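You operate a simulated robot arm through the tools that you are given. There is no shell and no other tool. Be economical: measure what you need, move in short steps, check, and stop when the job is done.

Carry out the task below with a simulated robot arm. There is one attempt and no reset: what you move stays moved.

## Task
Put two of the dough balls from the worktop beside the table on the table.

Only the result counts: the job must be done as asked and must still hold three seconds after the hand-in. Knocking over, shifting, dropping, spilling or breaking anything else fails it.

## Robot
A 7-joint arm with a two-finger parallel gripper, fixed in place. Base frame: the origin is at the foot of the arm, x ahead of it, y to its left, z up; the work surface is at about z = 170. Lengths are in mm, angles in degrees, forces in N, time in s.
With the tool pointing down near the work surface it reaches from about 220 to 580 mm from the base axis. Its first joint turns from -66.0 to 66.0 degrees. Payload 2.5 kg.
The TCP is the grasp point between the finger pads, 23 mm short of the fingertips. In the tool frame z runs along the fingers and y along their closing line. The gripper opens to 94 mm. The fingers are 38 mm wide and 10 mm thick; the gripper's body (54 by 96 mm) begins 39 mm behind the TCP.
Orientation is that of the tool frame in the base frame, as a unit quaternion [x, y, z, w]. With the fingers straight down and closing along the base's y, the tool's x points along the base's -x, its y along +y and its z along -z.

## Interface
- The arm moves only by the tool play_rows. Its argument "rows" is a list of rows, each a list of 3 entries, a list of its own where there are three numbers: the shift along the base's x, y, z in mm, then the turn about the base's z in degrees, then the finger opening in mm, from 0 to 94. In form: [[[tx, ty, tz], spin, jaw], ...]. A call has 1 to 10 rows; each row is the pose to reach, as a shift and turn from the pose commanded when the call began. Rows are played at 5 a second. More than 50 mm and 8.6 degrees between two rows, or a gripper value outside its range, and nothing of the call is played. A pose out of reach is approached as far as the arm can. The call stops where the force on the tool passes 40 N (or 10 N more than at its start, if that is more) or the arm is blocked; 0.2 s more then pass. The fingers move at their own pace (about 108 mm/s each) and stop on an object; they squeeze with about 27 N. The grip force told is the motor's: it shows also when the fingers shut on nothing. Time passes only in rows, and 0.2 s behind the last, so rows that repeat a pose let the fingers close. It gives the time, the measured TCP pose, the force on the tool (base axes), the opening and the grip force at its end, in the units of the frame above (readings bear some noise).
- Cameras (640 x 400 px; columns grow to the right, rows downward): "scene" is fixed at [131.9, -419.2, 540.4]; the picture's right is [0.71, -0.71, 0.00], its down [-0.43, -0.43, -0.79] and it looks along [0.56, 0.56, -0.61] (base axes); focal length 214 px, centre (320, 200). "wrist" rides on the gripper at [86, 16, -74] in the tool frame; the picture's right is [-0.18, 0.98, 0.00], its down [-0.58, -0.11, -0.81] and it looks along [-0.79, -0.15, 0.59] (tool axes); focal length 243 px, centre (320, 200). There is no depth. A picture from a camera that has moved, and an enlarged one, comes with that camera's place and axes in the base frame and with its lens.
- grab_frame(camera): a new picture of that camera. No time passes.
- enlarge(camera, box): a new picture of the part [left, top, right, bottom] of that camera's present view, enlarged. No time passes.
- hand_in(): hands the job in; it is judged then, once.

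Go step by step. Nothing tells you positions but the pictures and the camera data: compare them with the known pose of the tool, close in by small moves and look again before you grip or let go. The budget is 90 turns and 46 pictures, counting those below and the enlarged ones. Unless the task says otherwise, let go and move clear before handing in, and close with one line.

The tools are called after "Request:" as a command line: name --argument value ..., lists and objects as JSON in quotes. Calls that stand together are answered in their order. play_rows: Moves the arm, as the interface text tells. Its arguments: {"type":"object","properties":{"rows":{"type":"array","items":{"type":"array"}}},"required":["rows"]} The other tools are called the same way: grab_frame (camera) takes a picture; enlarge (camera, box) takes an enlarged picture of a part of a camera's view; hand_in () hands the job in.

At the start:

```text
time_s: 0.0
eef_pos: [302.2, -200.4, 448.5]
tcp_rot: [0.0, 1.0, 0.0, 0.001]
ft_force: [0.6, 0.1, 0.0]
width: 93.7
grip_force: 0.0
```

scene: 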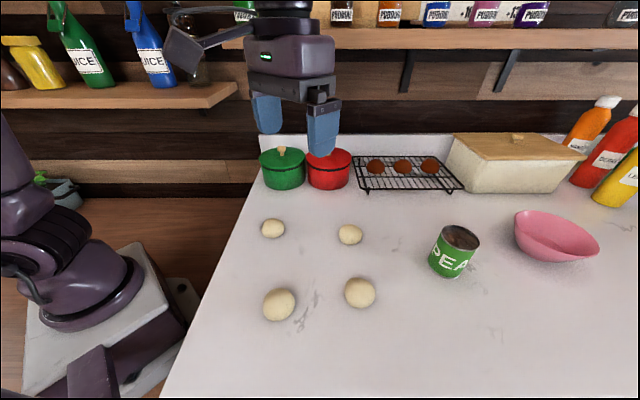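
wrist: 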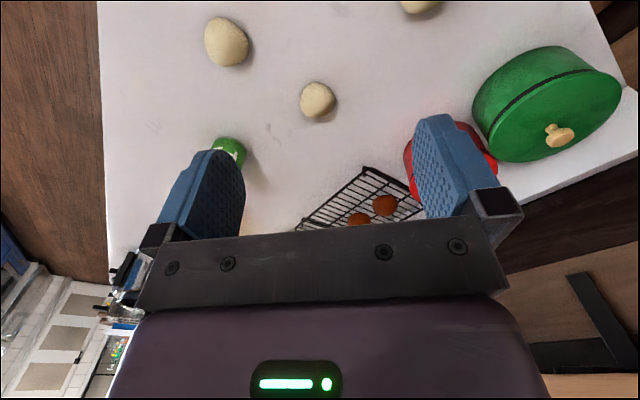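

The white worktop holds four dough balls, but I can't yet see a separate table. I'll turn the wrist camera to look around before touching anything.

Request:
play_rows --rows '[[[0, 0, 0], -8, 94], [[0, 0, 0], -16, 94], [[0, 0, 0], -24, 94], [[0, 0, 0], -32, 94], [[0, 0, 0], -40, 94], [[0, 0, 0], -48, 94], [[0, 0, 0], -56, 94], [[0, 0, 0], -64, 94], [[0, 0, 0], -72, 94], [[0, 0, 0], -80, 94]]'

Request:
grab_frame --camera "wrist"

Request:
enlarge --camera "scene" --box '[0, 150, 260, 400]'

```text
time_s: 2.2
eef_pos: [302.8, -199.8, 448.3]
tcp_rot: [0.644, 0.765, 0.0, 0.0]
ft_force: [-0.1, -0.4, -0.4]
width: 94.0
grip_force: 0.1
```

```text
43 pictures are left
camera wrist: at [302.3, -112.9, 522.3], right [1.0, -0.01, 0.0], down [-0.01, -0.59, 0.81], along [-0.01, -0.81, -0.59], focal length 243 px, centre (320, 200)
```

wrist: 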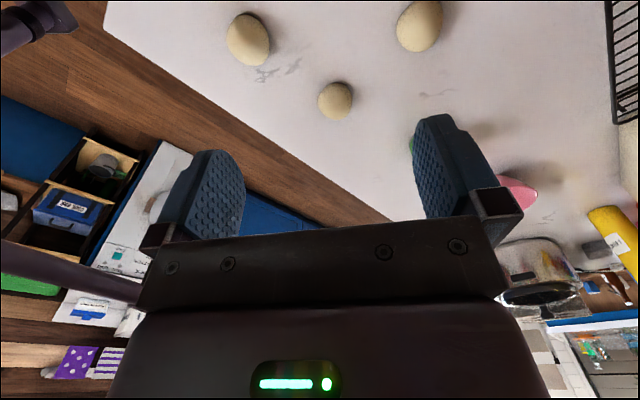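

```text
1.60 times, centred on (130, 275) of scene
camera zoom: at [131.9, -419.2, 540.4], right [0.71, -0.71, 0.0], down [-0.43, -0.43, -0.79], along [0.56, 0.56, -0.61], focal length 343 px, centre (624, 80)
```

zoom: 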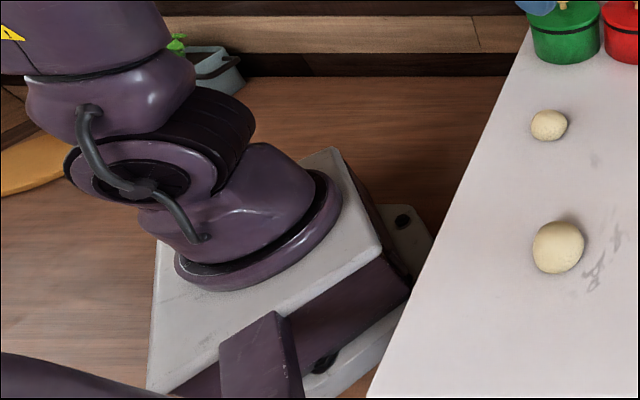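

The front side is only floor, with no table there. I'll turn back and look toward the arm's left (+y).

Request:
play_rows --rows '[[[0, 0, 0], 8, 94], [[0, 0, 0], 16, 94], [[0, 0, 0], 24, 94], [[0, 0, 0], 32, 94], [[0, 0, 0], 40, 94], [[0, 0, 0], 48, 94], [[0, 0, 0], 56, 94], [[0, 0, 0], 64, 94], [[0, 0, 0], 72, 94], [[0, 0, 0], 80, 94]]'

Request:
play_rows --rows '[[[0, 40, 0], 8, 94], [[0, 80, 0], 16, 94], [[0, 120, 0], 24, 94], [[0, 160, 0], 32, 94], [[0, 200, 0], 40, 94], [[0, 200, 0], 48, 94], [[0, 200, 0], 56, 94], [[0, 200, 0], 64, 94], [[0, 200, 0], 72, 94], [[0, 200, 0], 80, 94]]'

Request:
grab_frame --camera "wrist"

```text
time_s: 4.4
eef_pos: [302.4, -199.8, 446.6]
tcp_rot: [-0.001, 1.0, 0.0, 0.0]
ft_force: [0.4, -0.3, -1.0]
width: 94.0
grip_force: 0.0
```

```text
time_s: 6.6
eef_pos: [302.6, 0.7, 447.8]
tcp_rot: [-0.644, 0.765, 0.0, 0.0]
ft_force: [0.9, -0.7, -0.3]
width: 94.1
grip_force: 0.0
```

```text
41 pictures are left
camera wrist: at [270.6, -82.6, 522.5], right [-0.94, 0.35, 0.0], down [0.21, 0.55, 0.81], along [0.28, 0.76, -0.59], focal length 243 px, centre (320, 200)
```

wrist: 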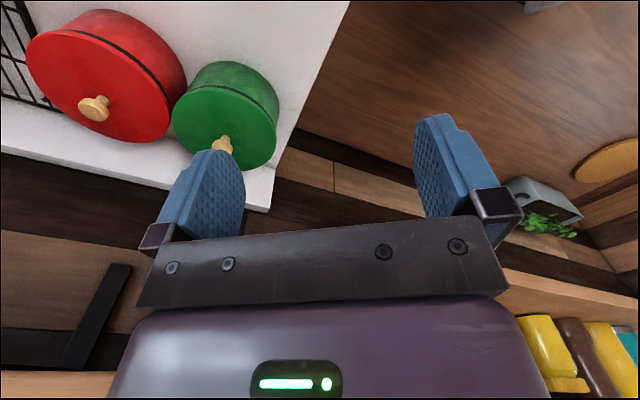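

To the left there's a brown wooden surface carrying a herb pot and a round board. I'm moving nearer to judge its height and extent.

Request:
play_rows --rows '[[[-15, 30, 0], 6, 94], [[-30, 60, 0], 12, 94], [[-45, 90, 0], 18, 94], [[-60, 120, 0], 24, 94], [[-70, 150, 0], 30, 94], [[-80, 180, 0], 36, 94], [[-85, 200, 0], 40, 94]]'

Request:
grab_frame --camera "wrist"

Request:
grab_frame --camera "scene"

```text
time_s: 7.7
eef_pos: [243.5, 116.0, 446.3]
tcp_rot: [0.784, -0.621, 0.004, 0.008]
ft_force: [-7.1, -3.4, 2.7]
width: 90.6
grip_force: 0.1
stopped in row 5: the force on the tool passed its limit (the readings are from after the stop); the commanded pose is now the measured one
```

```text
40 pictures are left
camera wrist: at [245.4, 28.3, 522.1], right [-1.0, -0.05, 0.0], down [-0.03, 0.6, 0.8], along [-0.04, 0.8, -0.61], focal length 243 px, centre (320, 200)
```

wrist: 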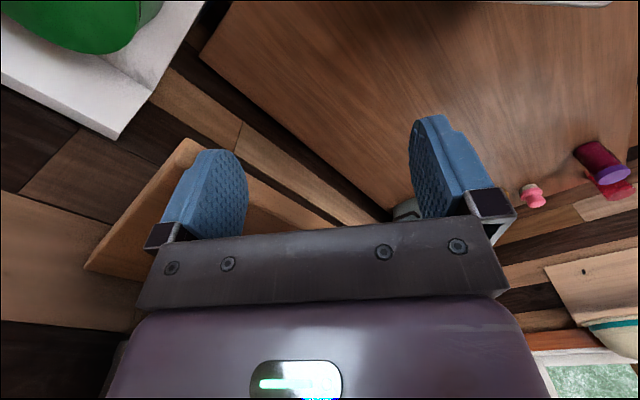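

```text
39 pictures are left
```

scene: 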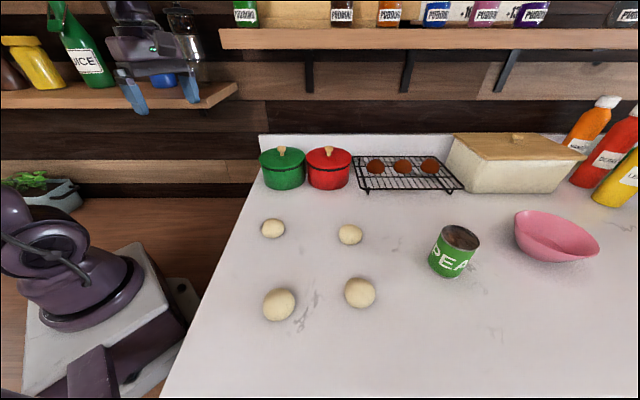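

The fingertips touched the near corner of the left shelf (about x 312, y 120, z 420), and nothing on it moved. Below it is a separate wooden table, much lower than the worktop. I'll back off from the shelf, come down, and measure the table's height.

Request:
play_rows --rows '[[[-10, -15, 0], 0, 94], [[-25, -30, 0], 0, 94], [[-40, -35, 0], 0, 94]]'

Request:
play_rows --rows '[[[0, 0, -40], 0, 94], [[0, 0, -80], 0, 94], [[0, 0, -120], 0, 94], [[0, 0, -150], 0, 94]]'

Request:
grab_frame --camera "wrist"

Request:
grab_frame --camera "scene"

```text
time_s: 8.5
eef_pos: [203.9, 80.5, 446.4]
tcp_rot: [0.784, -0.621, 0.005, 0.006]
ft_force: [0.0, 0.7, 0.6]
width: 94.0
grip_force: 0.0
```

```text
time_s: 9.5
eef_pos: [203.2, 81.9, 294.5]
tcp_rot: [0.784, -0.62, 0.005, 0.006]
ft_force: [0.2, -0.1, 0.4]
width: 93.8
grip_force: 0.1
```

```text
38 pictures are left
camera wrist: at [206.1, -6.3, 370.5], right [-1.0, -0.05, 0.0], down [-0.03, 0.6, 0.8], along [-0.04, 0.8, -0.6], focal length 243 px, centre (320, 200)
```

wrist: 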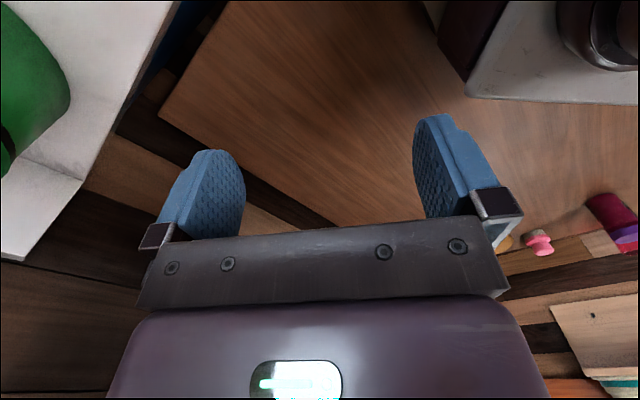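

```text
37 pictures are left
```

scene: 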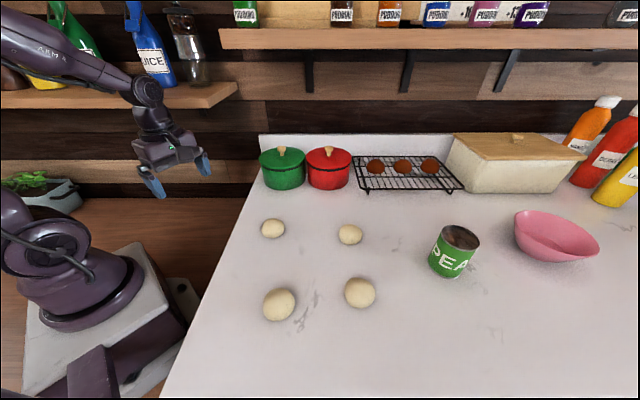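

The wooden table top lies near z≈0–20, its edge along x−y≈217, right beside the worktop edge (x−y≈240), so I'll put the balls near (180–215, 105–150). First I go above the ball near (302, −92), turning the hand so the camera bracket will stay clear at the table.

Request:
play_rows --rows '[[[10, -20, 30], -8, 94], [[24, -45, 40], -16, 94], [[38, -70, 40], -24, 94], [[52, -95, 40], -32, 94], [[66, -120, 40], -40, 94], [[80, -145, 40], -48, 94], [[98, -173, 40], -56, 94], [[98, -173, 40], -64, 94], [[98, -173, 40], -72, 94], [[98, -173, 40], -80, 94]]'

Request:
play_rows --rows '[[[0, 0, 0], -8, 94], [[0, 0, 0], -16, 94], [[0, 0, 0], -24, 94], [[0, 0, 0], -32, 94], [[0, 0, 0], -40, 94], [[0, 0, 0], -48, 94], [[0, 0, 0], -56, 94], [[0, 0, 0], -62, 94], [[0, 0, 0], -68, 94]]'

Request:
grab_frame --camera "wrist"

Request:
grab_frame --camera "scene"

```text
time_s: 11.7
eef_pos: [301.0, -91.8, 337.0]
tcp_rot: [-0.201, 0.98, 0.0, -0.008]
ft_force: [0.1, -0.1, -0.4]
width: 93.9
grip_force: 0.0
```

```text
time_s: 13.7
eef_pos: [301.1, -92.6, 336.1]
tcp_rot: [0.381, 0.925, 0.006, -0.006]
ft_force: [-0.4, -0.1, -0.7]
width: 94.2
grip_force: 0.1
```

```text
36 pictures are left
camera wrist: at [250.6, -21.7, 412.2], right [0.82, 0.57, 0.0], down [0.34, -0.5, 0.8], along [0.45, -0.66, -0.6], focal length 243 px, centre (320, 200)
```

wrist: 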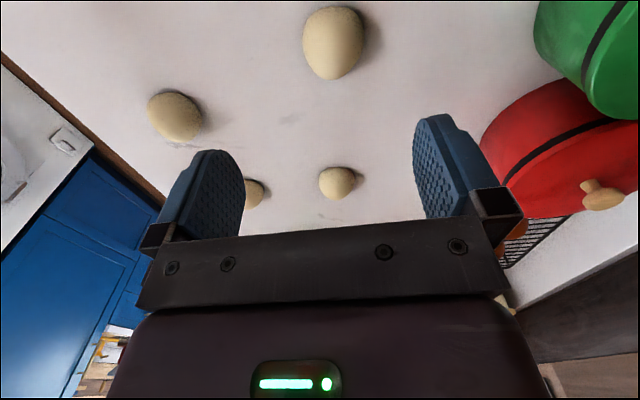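

```text
35 pictures are left
```

scene: 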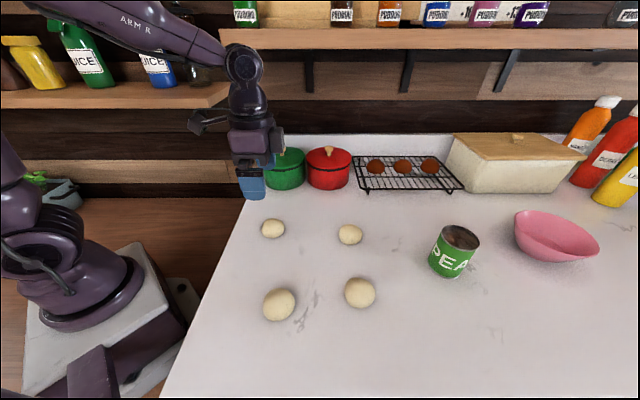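

The ball is centred near (304, −86), just under the open fingers. Going down beside it.

Request:
play_rows --rows '[[[3, 7, -40], 0, 94], [[3, 7, -80], 0, 94], [[3, 7, -110], 0, 94], [[3, 7, -125], 0, 94], [[3, 7, -134], 0, 94]]'

Request:
grab_frame --camera "wrist"

Request:
enlarge --camera "scene" --box '[200, 160, 360, 260]'

```text
time_s: 14.9
eef_pos: [304.7, -84.3, 202.9]
tcp_rot: [0.38, 0.925, 0.006, -0.007]
ft_force: [0.3, 0.0, -0.3]
width: 94.0
grip_force: 0.1
```

```text
34 pictures are left
camera wrist: at [253.6, -14.9, 279.2], right [0.82, 0.57, 0.0], down [0.34, -0.5, 0.8], along [0.45, -0.65, -0.61], focal length 243 px, centre (320, 200)
```

wrist: 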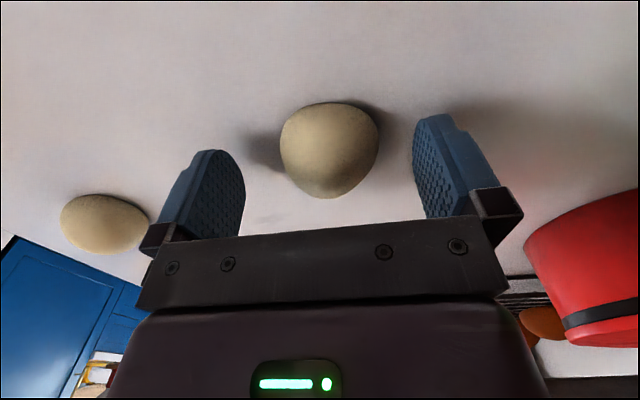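

```text
4.00 times, centred on (280, 210) of scene
camera zoom: at [131.9, -419.2, 540.4], right [0.71, -0.71, 0.0], down [-0.43, -0.43, -0.79], along [0.56, 0.56, -0.61], focal length 858 px, centre (480, 160)
```

zoom: 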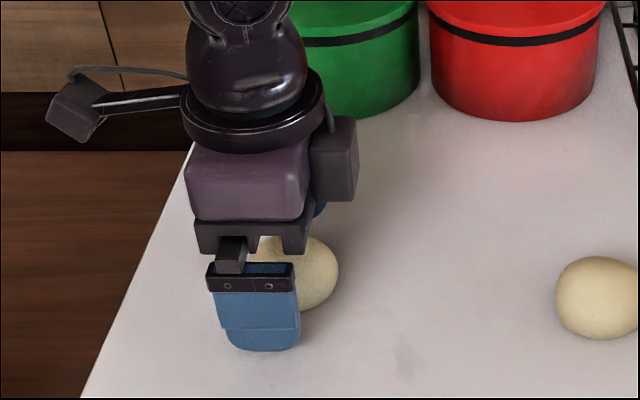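

The ball sits between the pads, a bit below the grasp point. I'll lower a few millimetres and close.

Request:
play_rows --rows '[[[3, 0, -5], 0, 94], [[3, 0, -5], 0, 60], [[3, 0, -5], 0, 40], [[3, 0, -5], 0, 30], [[3, 0, -5], 0, 30]]'

Request:
grab_frame --camera "wrist"

```text
time_s: 16.1
eef_pos: [307.7, -84.0, 198.4]
tcp_rot: [0.38, 0.925, 0.005, -0.006]
ft_force: [0.2, 0.1, 0.4]
width: 52.2
grip_force: 27.3
```

```text
32 pictures are left
camera wrist: at [256.7, -14.6, 274.1], right [0.82, 0.57, 0.0], down [0.34, -0.5, 0.8], along [0.45, -0.65, -0.6], focal length 243 px, centre (320, 200)
```

wrist: 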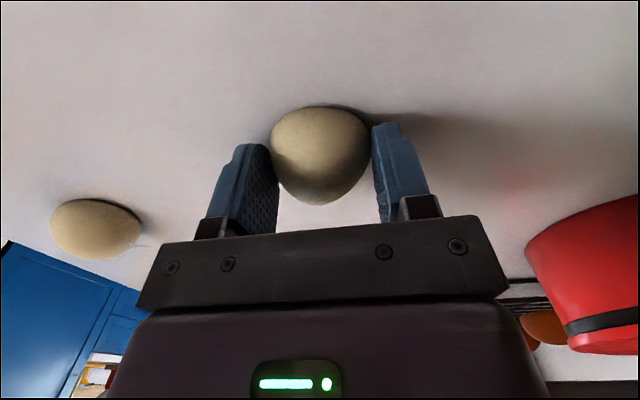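

Gripped at 52 mm with 27 N. I'll lift and check the hold.

Request:
play_rows --rows '[[[0, 0, 10], 0, 30], [[0, 0, 30], 0, 30], [[0, 0, 60], 0, 30], [[0, 0, 100], 0, 30], [[0, 0, 120], 0, 30]]'

Request:
grab_frame --camera "wrist"

```text
time_s: 17.3
eef_pos: [308.1, -85.5, 314.9]
tcp_rot: [0.38, 0.925, 0.005, -0.006]
ft_force: [0.1, 0.2, -0.9]
width: 52.3
grip_force: 26.9
```

```text
31 pictures are left
camera wrist: at [256.7, -15.2, 392.7], right [0.82, 0.57, 0.0], down [0.34, -0.5, 0.8], along [0.45, -0.65, -0.6], focal length 243 px, centre (320, 200)
```

wrist: 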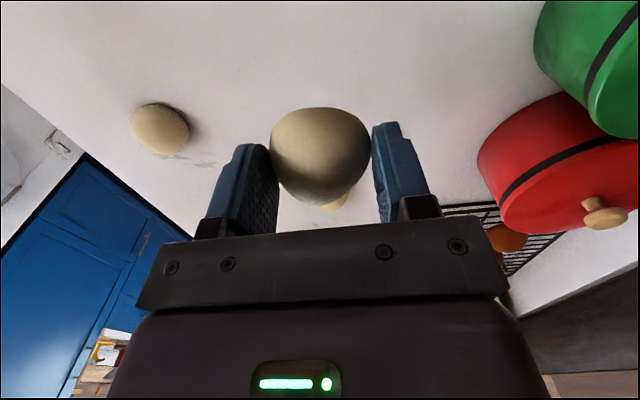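

The ball is held firmly. Carrying it over to above the table at about (182, 145), staying clear of the shelf.

Request:
play_rows --rows '[[[-18, 34, -20], 0, 30], [[-38, 70, -45], 0, 30], [[-58, 106, -45], 0, 30], [[-78, 142, -45], 0, 30], [[-98, 178, -45], 0, 30], [[-114, 206, -45], 0, 30], [[-126, 230, -45], 0, 30]]'

Request:
grab_frame --camera "scene"

Request:
grab_frame --camera "wrist"

```text
time_s: 18.9
eef_pos: [179.9, 147.3, 271.2]
tcp_rot: [0.38, 0.925, 0.005, -0.007]
ft_force: [0.1, 0.3, -0.2]
width: 52.4
grip_force: 26.9
```

```text
30 pictures are left
```

scene: 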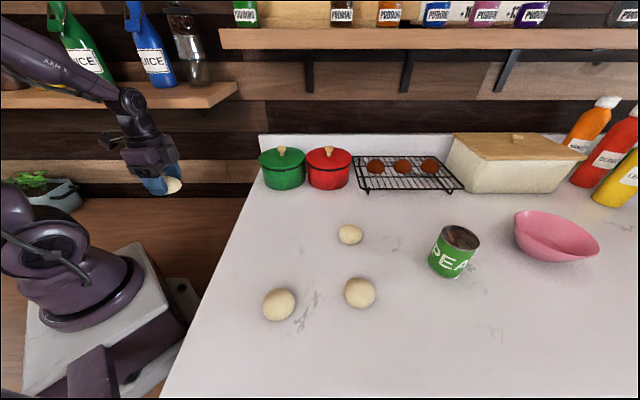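

```text
29 pictures are left
camera wrist: at [128.4, 216.8, 347.3], right [0.82, 0.57, 0.0], down [0.34, -0.5, 0.8], along [0.45, -0.65, -0.6], focal length 243 px, centre (320, 200)
```

wrist: 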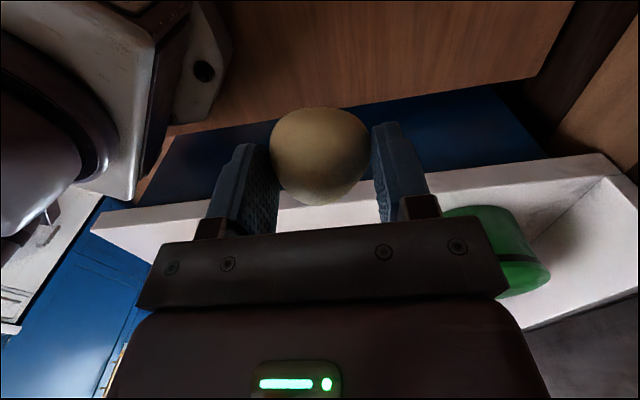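

The table top is below, its edge toward the worktop and the pedestal foot well clear. Lowering in stages.

Request:
play_rows --rows '[[[0, 0, -40], 0, 30], [[0, 0, -80], 0, 30], [[0, 0, -120], 0, 30], [[0, 0, -150], 0, 30], [[0, 0, -180], 0, 30]]'

Request:
grab_frame --camera "wrist"

Request:
enlarge --camera "scene" --box '[80, 120, 272, 240]'

```text
time_s: 20.1
eef_pos: [181.3, 144.8, 90.2]
tcp_rot: [0.38, 0.925, 0.005, -0.007]
ft_force: [-0.2, 0.3, -0.8]
width: 52.4
grip_force: 26.6
```

```text
28 pictures are left
camera wrist: at [130.5, 215.0, 166.0], right [0.82, 0.57, 0.0], down [0.34, -0.5, 0.8], along [0.46, -0.65, -0.6], focal length 243 px, centre (320, 200)
```

wrist: 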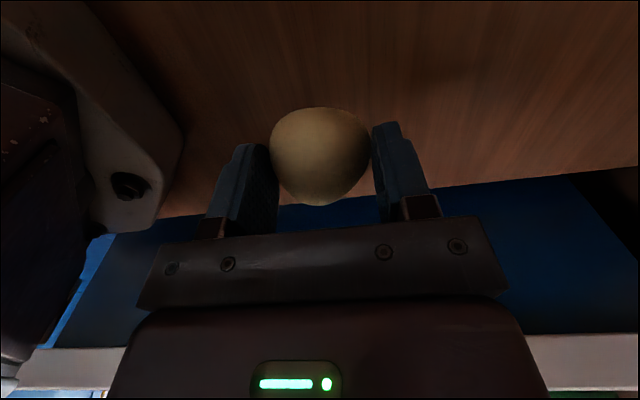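

```text
3.33 times, centred on (176, 180) of scene
camera zoom: at [131.9, -419.2, 540.4], right [0.71, -0.71, 0.0], down [-0.43, -0.43, -0.79], along [0.56, 0.56, -0.61], focal length 715 px, centre (800, 267)
```

zoom: 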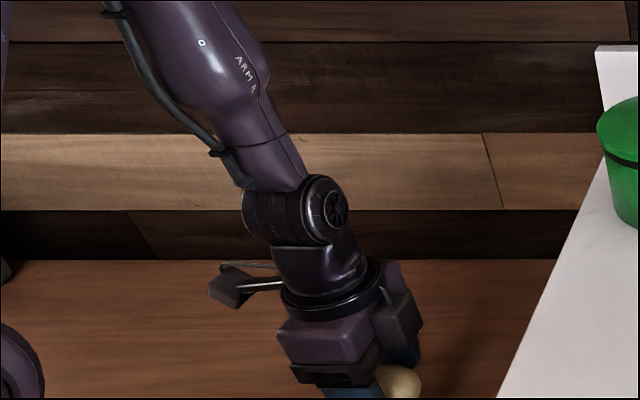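

The table-edge fits agree on z≈0 for the table top, so contact should come at TCP z≈28. I'll go to 42 and look.

Request:
play_rows --rows '[[[0, 0, -20], 0, 30], [[0, 0, -35], 0, 30], [[0, 0, -48], 0, 30], [[0, 0, -48], 0, 30]]'

Request:
grab_frame --camera "wrist"

Request:
enlarge --camera "scene" --box '[100, 170, 260, 270]'

```text
time_s: 21.1
eef_pos: [180.8, 145.6, 42.8]
tcp_rot: [0.38, 0.925, 0.006, -0.006]
ft_force: [0.6, -1.4, -0.3]
width: 52.4
grip_force: 26.5
```

```text
26 pictures are left
camera wrist: at [129.2, 214.9, 119.9], right [0.82, 0.57, 0.0], down [0.34, -0.5, 0.8], along [0.45, -0.65, -0.6], focal length 243 px, centre (320, 200)
```

wrist: 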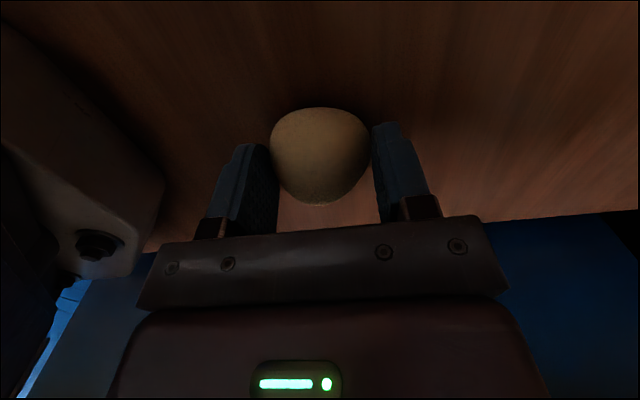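

```text
4.00 times, centred on (180, 220) of scene
camera zoom: at [131.9, -419.2, 540.4], right [0.71, -0.71, 0.0], down [-0.43, -0.43, -0.79], along [0.56, 0.56, -0.61], focal length 858 px, centre (880, 120)
```

zoom: 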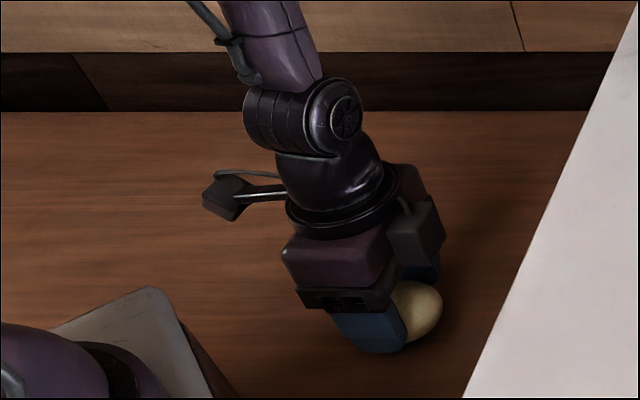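

Close to the table now, with no contact yet. I'll lower in small steps, watching the force.

Request:
play_rows --rows '[[[0, 0, -4], 0, 30], [[0, 0, -8], 0, 30], [[0, 0, -10], 0, 30], [[0, 0, -10], 0, 30]]'

```text
time_s: 22.1
eef_pos: [181.4, 145.1, 34.5]
tcp_rot: [0.381, 0.925, 0.006, -0.006]
ft_force: [-0.5, -0.5, -0.2]
width: 52.6
grip_force: 27.3
```

Request:
play_rows --rows '[[[0, 0, -2], 0, 30], [[0, 0, -3], 0, 30], [[0, 0, -3], 0, 30]]'

Request:
grab_frame --camera "wrist"

```text
time_s: 22.9
eef_pos: [181.5, 145.3, 31.4]
tcp_rot: [0.379, 0.925, 0.005, -0.007]
ft_force: [0.0, 0.3, 0.2]
width: 52.7
grip_force: 26.9
```

```text
24 pictures are left
camera wrist: at [130.2, 215.2, 107.4], right [0.82, 0.57, 0.0], down [0.34, -0.5, 0.8], along [0.45, -0.65, -0.6], focal length 243 px, centre (320, 200)
```

wrist: 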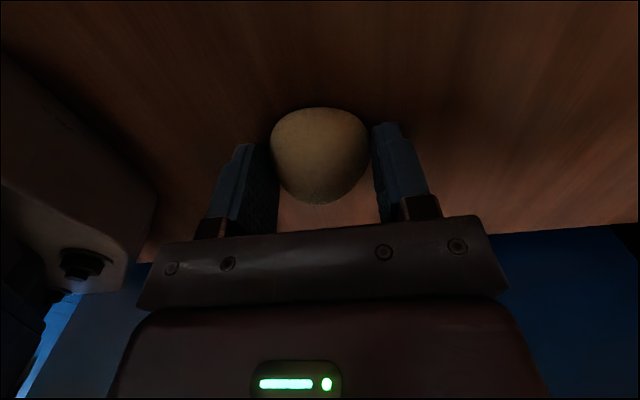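

No contact yet; I'll keep easing down in millimetre steps.

Request:
play_rows --rows '[[[0, 0, -1], 0, 30], [[0, 0, -2], 0, 30], [[0, 0, -3], 0, 30], [[0, 0, -3], 0, 30]]'

```text
time_s: 23.9
eef_pos: [180.6, 145.3, 28.2]
tcp_rot: [0.38, 0.925, 0.005, -0.006]
ft_force: [-1.4, -0.1, -0.3]
width: 52.2
grip_force: 27.1
```

Request:
play_rows --rows '[[[0, 0, -1], 0, 30], [[0, 0, -2], 0, 30], [[0, 0, -2], 0, 30]]'

```text
time_s: 24.7
eef_pos: [179.9, 145.7, 25.9]
tcp_rot: [0.379, 0.925, 0.005, -0.007]
ft_force: [-5.8, -0.4, 24.6]
width: 52.5
grip_force: 27.0
```

Contact with the table (about 25 N upward). I'll ease up a millimetre and open gently.

Request:
play_rows --rows '[[[0, 0, 1], 0, 48], [[0, 0, 1], 0, 56], [[0, 0, 1], 0, 66], [[0, 0, 1], 0, 80], [[0, 0, 1], 0, 94]]'

Request:
grab_frame --camera "wrist"

```text
time_s: 25.9
eef_pos: [180.8, 144.9, 27.1]
tcp_rot: [0.381, 0.925, 0.005, -0.006]
ft_force: [0.0, 1.0, 0.1]
width: 93.6
grip_force: 0.1
```

```text
23 pictures are left
camera wrist: at [129.9, 215.0, 102.9], right [0.82, 0.57, 0.0], down [0.34, -0.5, 0.8], along [0.45, -0.65, -0.6], focal length 243 px, centre (320, 200)
```

wrist: 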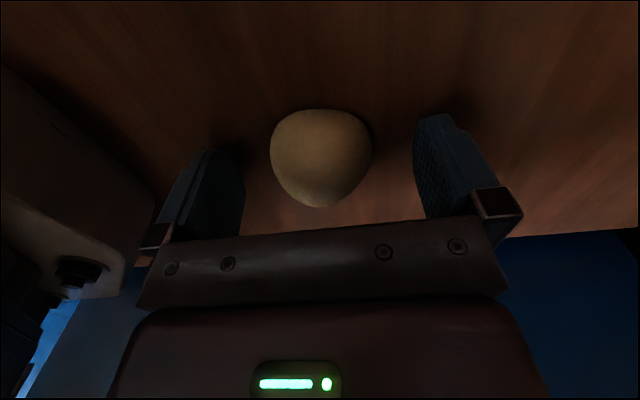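

The ball rests stable on the table. Rising straight up, then heading back over the worktop.

Request:
play_rows --rows '[[[0, 0, 20], 0, 94], [[0, 0, 60], 0, 94], [[0, 0, 105], 0, 94], [[0, 0, 150], 0, 94], [[0, 0, 195], 0, 94], [[0, 0, 243], 0, 94]]'

Request:
grab_frame --camera "wrist"

Request:
play_rows --rows '[[[18, -34, 0], 0, 94], [[38, -70, 20], 0, 94], [[58, -106, 40], 0, 94], [[78, -142, 50], 0, 94], [[90, -184, 50], 0, 94], [[90, -230, 50], 0, 94], [[80, -275, 50], 0, 94], [[65, -320, 50], 0, 94], [[45, -360, 50], 0, 94], [[28, -392, 50], 0, 94]]'

Request:
grab_frame --camera "wrist"

Request:
grab_frame --camera "scene"

```text
time_s: 27.3
eef_pos: [178.8, 144.5, 268.3]
tcp_rot: [0.38, 0.925, 0.005, -0.006]
ft_force: [-0.3, 0.0, -0.2]
width: 93.8
grip_force: 0.1
```

```text
22 pictures are left
camera wrist: at [128.3, 215.3, 345.6], right [0.82, 0.57, 0.0], down [0.34, -0.5, 0.8], along [0.45, -0.65, -0.6], focal length 243 px, centre (320, 200)
```

wrist: 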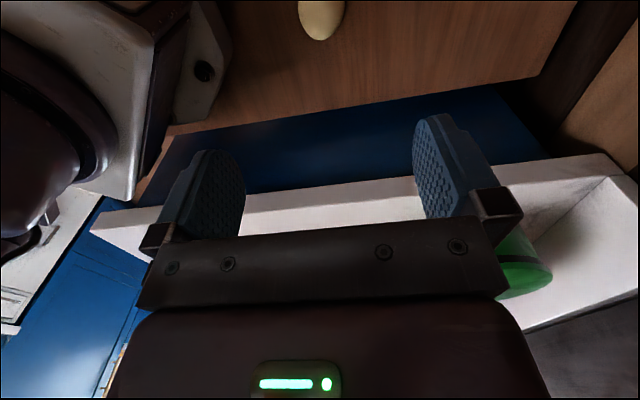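

```text
time_s: 29.5
eef_pos: [210.4, -247.0, 319.0]
tcp_rot: [0.379, 0.925, 0.004, -0.008]
ft_force: [-1.3, 1.1, 0.0]
width: 94.0
grip_force: 0.1
```

```text
21 pictures are left
camera wrist: at [159.3, -177.0, 395.2], right [0.82, 0.57, 0.0], down [0.34, -0.5, 0.8], along [0.45, -0.65, -0.61], focal length 243 px, centre (320, 200)
```

wrist: 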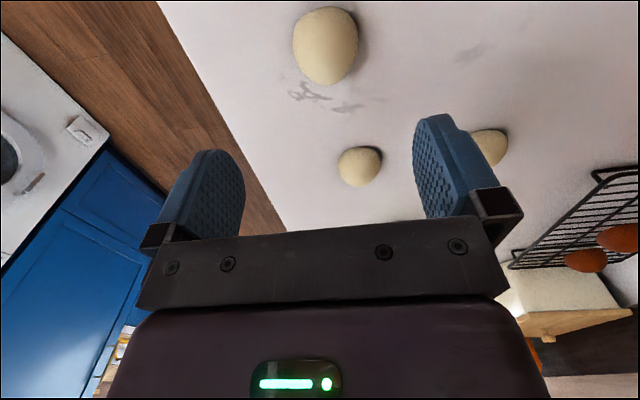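

```text
20 pictures are left
```

scene: 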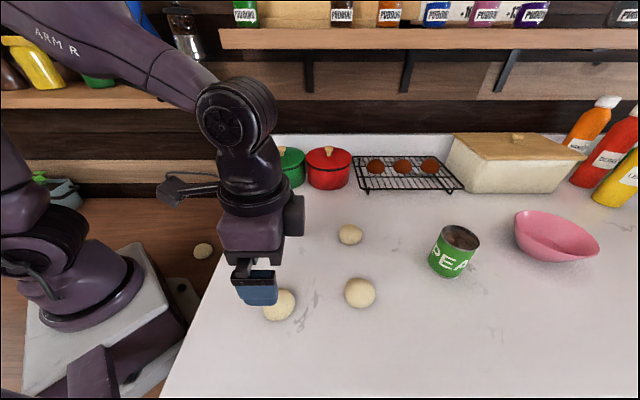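

The first ball sits on the table in the scene view. The second ball is near (204.5, −235); going down around it.

Request:
play_rows --rows '[[[-6, 13, -40], 0, 94], [[-6, 13, -75], 0, 94], [[-6, 13, -100], 0, 94], [[-6, 13, -112], 0, 94], [[-6, 13, -120], 0, 94]]'

Request:
grab_frame --camera "wrist"

```text
time_s: 30.7
eef_pos: [202.7, -232.5, 199.6]
tcp_rot: [0.38, 0.925, 0.006, -0.008]
ft_force: [-0.1, -0.2, 0.9]
width: 94.3
grip_force: 0.1
```

```text
19 pictures are left
camera wrist: at [151.7, -163.4, 275.5], right [0.82, 0.57, 0.0], down [0.34, -0.5, 0.8], along [0.45, -0.65, -0.61], focal length 243 px, centre (320, 200)
```

wrist: 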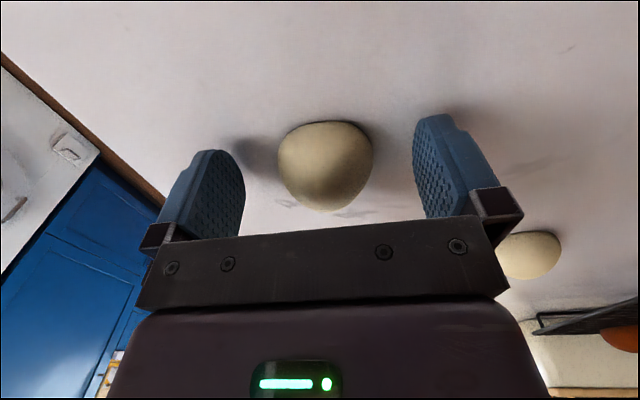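

The ball is well between the pads. Closing and lifting.

Request:
play_rows --rows '[[[2, 1, -1], 0, 70], [[2, 1, -1], 0, 40], [[2, 1, -1], 0, 30], [[2, 1, -1], 0, 30]]'

Request:
play_rows --rows '[[[0, 0, 10], 0, 30], [[0, 0, 30], 0, 30], [[0, 0, 60], 0, 30], [[0, 0, 90], 0, 30]]'

Request:
grab_frame --camera "wrist"

```text
time_s: 31.7
eef_pos: [205.3, -233.5, 199.2]
tcp_rot: [0.38, 0.925, 0.004, -0.007]
ft_force: [0.9, -0.5, -0.4]
width: 52.0
grip_force: 26.7
```

```text
time_s: 32.7
eef_pos: [206.1, -235.1, 290.5]
tcp_rot: [0.38, 0.925, 0.005, -0.008]
ft_force: [0.0, 0.4, -0.3]
width: 51.6
grip_force: 27.2
```

```text
18 pictures are left
camera wrist: at [154.8, -164.6, 366.7], right [0.82, 0.57, 0.0], down [0.34, -0.5, 0.8], along [0.45, -0.65, -0.61], focal length 243 px, centre (320, 200)
```

wrist: 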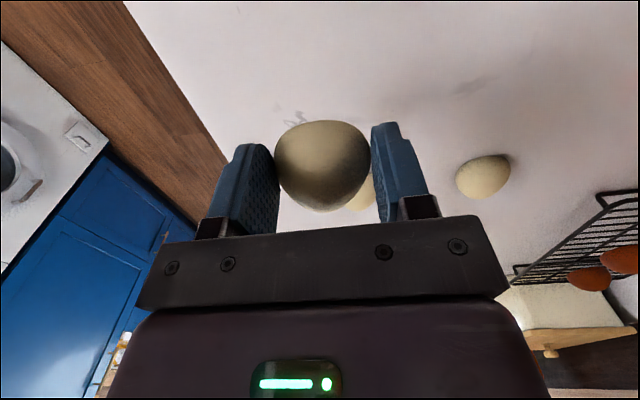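

Second ball is held. Carrying it to above the table at about (222, 90), clear of the first one.

Request:
play_rows --rows '[[[25, 40, 0], 0, 30], [[47, 83, 0], 0, 30], [[68, 126, 0], 0, 30], [[80, 170, 0], 0, 30], [[80, 216, -5], 0, 30], [[70, 260, -15], 0, 30], [[48, 296, -20], 0, 30], [[16, 325, -20], 0, 30], [[16, 325, -20], 0, 30]]'

Request:
grab_frame --camera "scene"

Request:
grab_frame --camera "wrist"

```text
time_s: 34.7
eef_pos: [220.9, 92.1, 267.6]
tcp_rot: [0.38, 0.925, 0.006, -0.006]
ft_force: [0.3, 0.2, -1.4]
width: 51.7
grip_force: 26.9
```

```text
17 pictures are left
```

scene: 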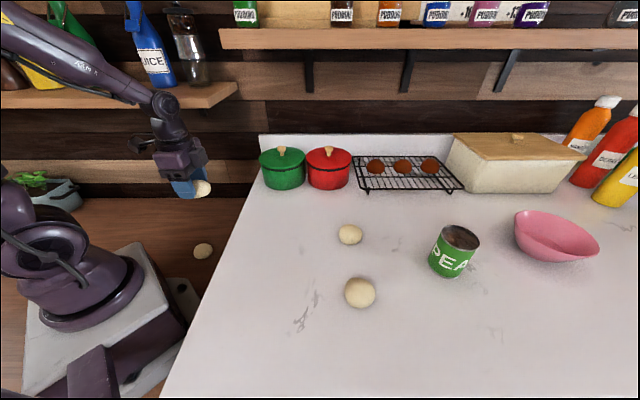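

```text
16 pictures are left
camera wrist: at [169.4, 162.7, 343.8], right [0.82, 0.57, 0.0], down [0.34, -0.5, 0.8], along [0.45, -0.65, -0.6], focal length 243 px, centre (320, 200)
```

wrist: 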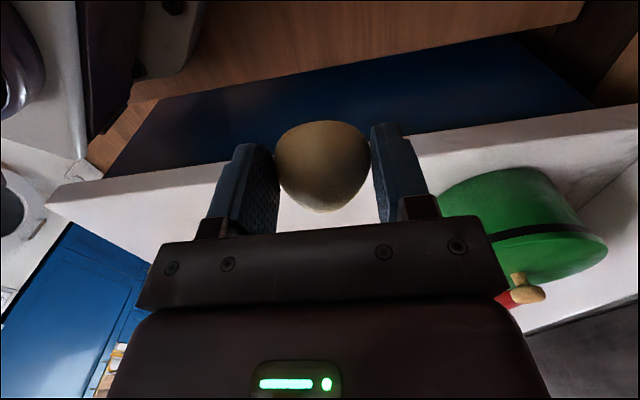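

Above the table with room to spare on all sides. Lowering in stages.

Request:
play_rows --rows '[[[0, 0, -40], 0, 30], [[0, 0, -80], 0, 30], [[0, 0, -120], 0, 30], [[0, 0, -155], 0, 30], [[0, 0, -180], 0, 30]]'

Request:
enlarge --camera "scene" --box '[120, 150, 280, 270]'

```text
time_s: 35.9
eef_pos: [220.1, 93.8, 88.8]
tcp_rot: [0.379, 0.925, 0.005, -0.007]
ft_force: [-0.3, 0.1, 0.4]
width: 51.6
grip_force: 27.1
```

```text
3.33 times, centred on (200, 210) of scene
camera zoom: at [131.9, -419.2, 540.4], right [0.71, -0.71, 0.0], down [-0.43, -0.43, -0.79], along [0.56, 0.56, -0.61], focal length 715 px, centre (720, 167)
```

zoom: 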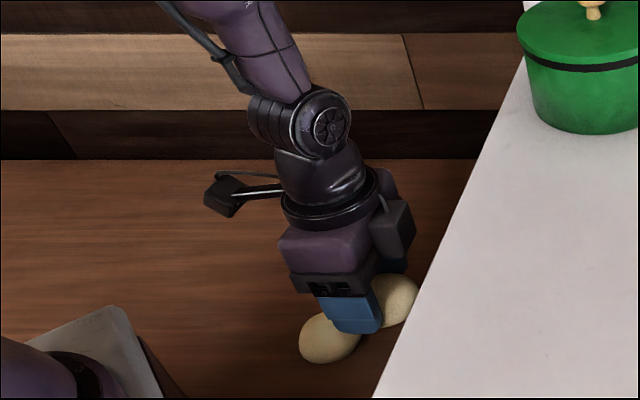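

The first ball is about 55 mm from the drop point. I'll shift 10 mm further from it before the last descent.

Request:
play_rows --rows '[[[8, -9, 0], 0, 30], [[8, -9, -20], 0, 30], [[8, -9, -36], 0, 30], [[8, -9, -48], 0, 30], [[8, -9, -48], 0, 30]]'

Request:
grab_frame --camera "wrist"

Request:
enlarge --camera "scene" --box '[140, 180, 268, 276]'

```text
time_s: 37.1
eef_pos: [227.1, 83.6, 41.9]
tcp_rot: [0.381, 0.925, 0.006, -0.005]
ft_force: [-0.1, 0.2, -0.4]
width: 51.4
grip_force: 26.7
```

```text
14 pictures are left
camera wrist: at [176.5, 153.9, 117.5], right [0.82, 0.57, 0.0], down [0.34, -0.5, 0.8], along [0.45, -0.65, -0.6], focal length 243 px, centre (320, 200)
```

wrist: 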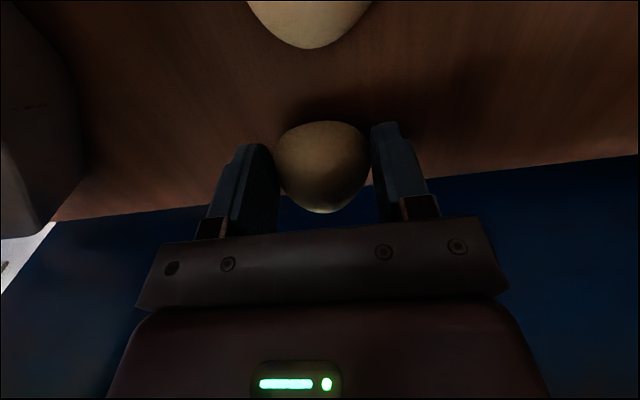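

```text
4.17 times, centred on (204, 228) of scene
camera zoom: at [131.9, -419.2, 540.4], right [0.71, -0.71, 0.0], down [-0.43, -0.43, -0.79], along [0.56, 0.56, -0.61], focal length 894 px, centre (803, 83)
```

zoom: 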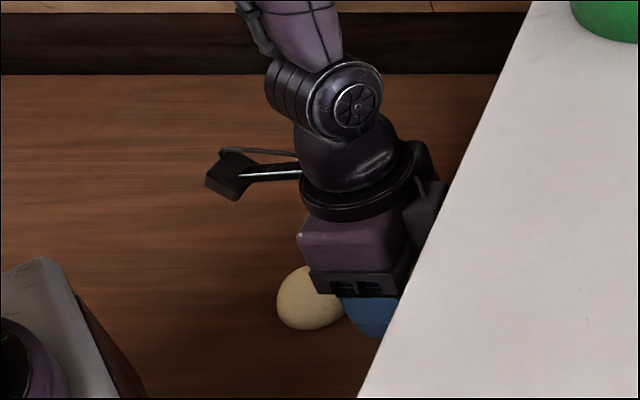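

The spacing looks good and the table edge is about 55 mm beyond. Final small steps down.

Request:
play_rows --rows '[[[0, 0, -4], 0, 30], [[0, 0, -8], 0, 30], [[0, 0, -11], 0, 30], [[0, 0, -13], 0, 30], [[0, 0, -13], 0, 30]]'

```text
time_s: 38.3
eef_pos: [228.8, 83.2, 28.1]
tcp_rot: [0.379, 0.925, 0.005, -0.006]
ft_force: [-3.9, 1.7, 23.4]
width: 51.3
grip_force: 27.0
```

Contact. Easing up 1 mm and opening gently, with no further than needed.

Request:
play_rows --rows '[[[0, 0, 1], 0, 48], [[0, 0, 1], 0, 56], [[0, 0, 1], 0, 66], [[0, 0, 1], 0, 80], [[0, 0, 1], 0, 92], [[0, 0, 1], 0, 92]]'

Request:
grab_frame --camera "wrist"

```text
time_s: 39.7
eef_pos: [229.6, 82.8, 28.6]
tcp_rot: [0.38, 0.925, 0.004, -0.006]
ft_force: [0.1, -0.5, 0.2]
width: 92.2
grip_force: 0.1
```

```text
12 pictures are left
camera wrist: at [178.3, 153.3, 104.9], right [0.82, 0.57, 0.0], down [0.34, -0.5, 0.8], along [0.45, -0.65, -0.6], focal length 243 px, centre (320, 200)
```

wrist: 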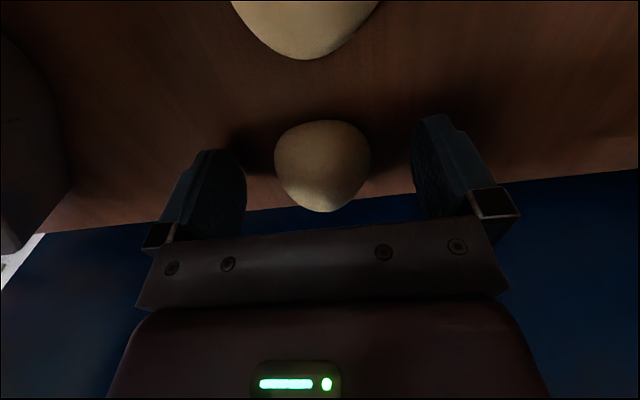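

Both balls rest on the table. Rising straight up and checking that nothing else has moved.

Request:
play_rows --rows '[[[0, 0, 20], 0, 92], [[0, 0, 60], 0, 92], [[0, 0, 105], 0, 92], [[0, 0, 150], 0, 92], [[0, 0, 195], 0, 92], [[0, 0, 240], 0, 92]]'

Request:
play_rows --rows '[[[20, -40, 10], 0, 92], [[40, -80, 20], 0, 92], [[60, -120, 30], 0, 92], [[60, -160, 30], 0, 92]]'

Request:
grab_frame --camera "scene"

```text
time_s: 41.1
eef_pos: [226.5, 82.3, 270.1]
tcp_rot: [0.38, 0.925, 0.004, -0.006]
ft_force: [-0.1, 0.1, 0.2]
width: 91.8
grip_force: 0.1
```

```text
time_s: 42.1
eef_pos: [287.2, -77.2, 297.0]
tcp_rot: [0.38, 0.925, 0.005, -0.008]
ft_force: [0.1, 0.6, 0.9]
width: 92.1
grip_force: 0.2
```

```text
11 pictures are left
```

scene: 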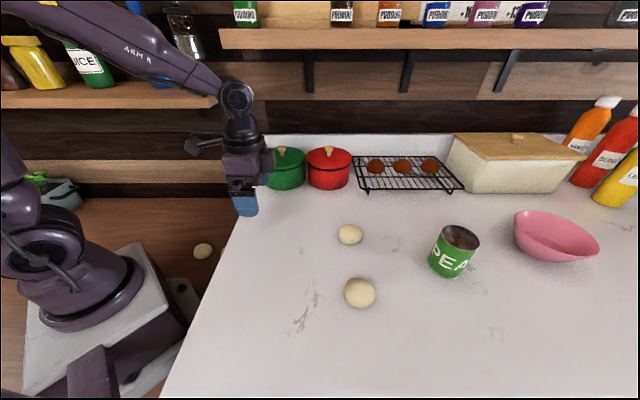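

The first ball is visible; the second should be just behind the worktop's edge from this view. I'll check closely.

Request:
enlarge --camera "scene" --box '[170, 200, 270, 280]'

Request:
play_rows --rows '[[[-20, 40, 0], 8, 92], [[-40, 80, 20], 16, 92], [[-55, 110, 60], 24, 92], [[-55, 110, 105], 32, 92], [[-55, 110, 145], 40, 92], [[-55, 80, 145], 48, 92], [[-45, 50, 145], 56, 92], [[-40, 20, 145], 64, 92], [[-40, -10, 145], 72, 92], [[-40, -10, 145], 80, 92]]'

Request:
play_rows --rows '[[[0, 0, 0], 8, 92], [[0, 0, 0], 16, 92], [[0, 0, 0], 24, 92], [[0, 0, 0], 32, 92], [[0, 0, 0], 40, 92], [[0, 0, 0], 48, 92], [[0, 0, 0], 56, 92]]'

Request:
grab_frame --camera "wrist"

```text
5.00 times, centred on (220, 240) of scene
camera zoom: at [131.9, -419.2, 540.4], right [0.71, -0.71, 0.0], down [-0.43, -0.43, -0.79], along [0.56, 0.56, -0.61], focal length 1072 px, centre (820, 0)
```

zoom: 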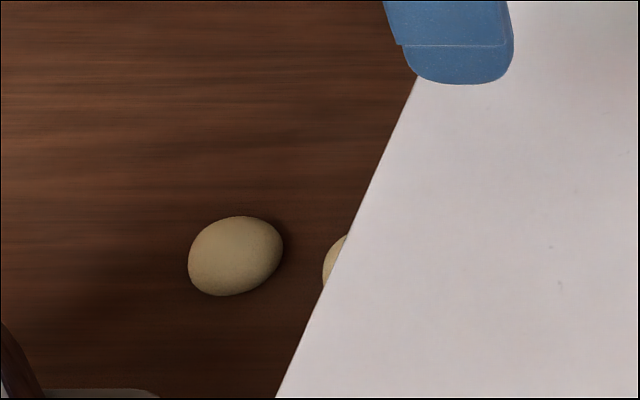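

```text
refused: row 3 steps farther than a row can; nothing moved
```

```text
time_s: 43.7
eef_pos: [288.5, -76.3, 298.4]
tcp_rot: [-0.101, 0.995, 0.001, -0.008]
ft_force: [-0.1, -0.4, 0.1]
width: 92.0
grip_force: 0.0
```

```text
9 pictures are left
camera wrist: at [200.3, -79.3, 374.6], right [-0.02, 1.0, 0.0], down [0.6, 0.01, 0.8], along [0.8, 0.01, -0.6], focal length 243 px, centre (320, 200)
```

wrist: 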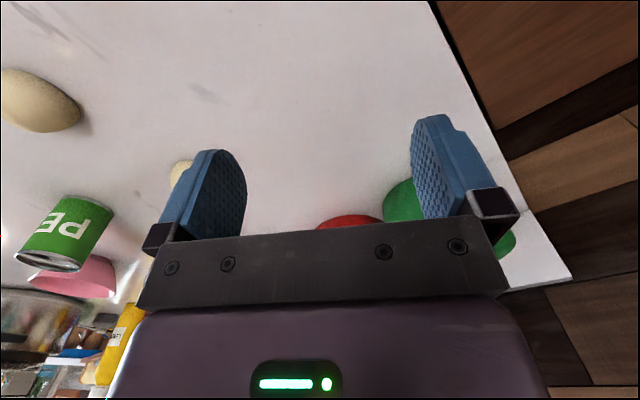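

Both dough balls show on the table, the second peeking out just past the worktop's edge. Nothing else has moved and the hand is clear, so I'm handing in.

Request:
hand_in

```text
The job is handed in.
```

Two dough balls from the worktop now rest on the wooden table, and the hand is clear; the fingertips bumped the left shelf once while I was looking for the table, but nothing appeared to move.
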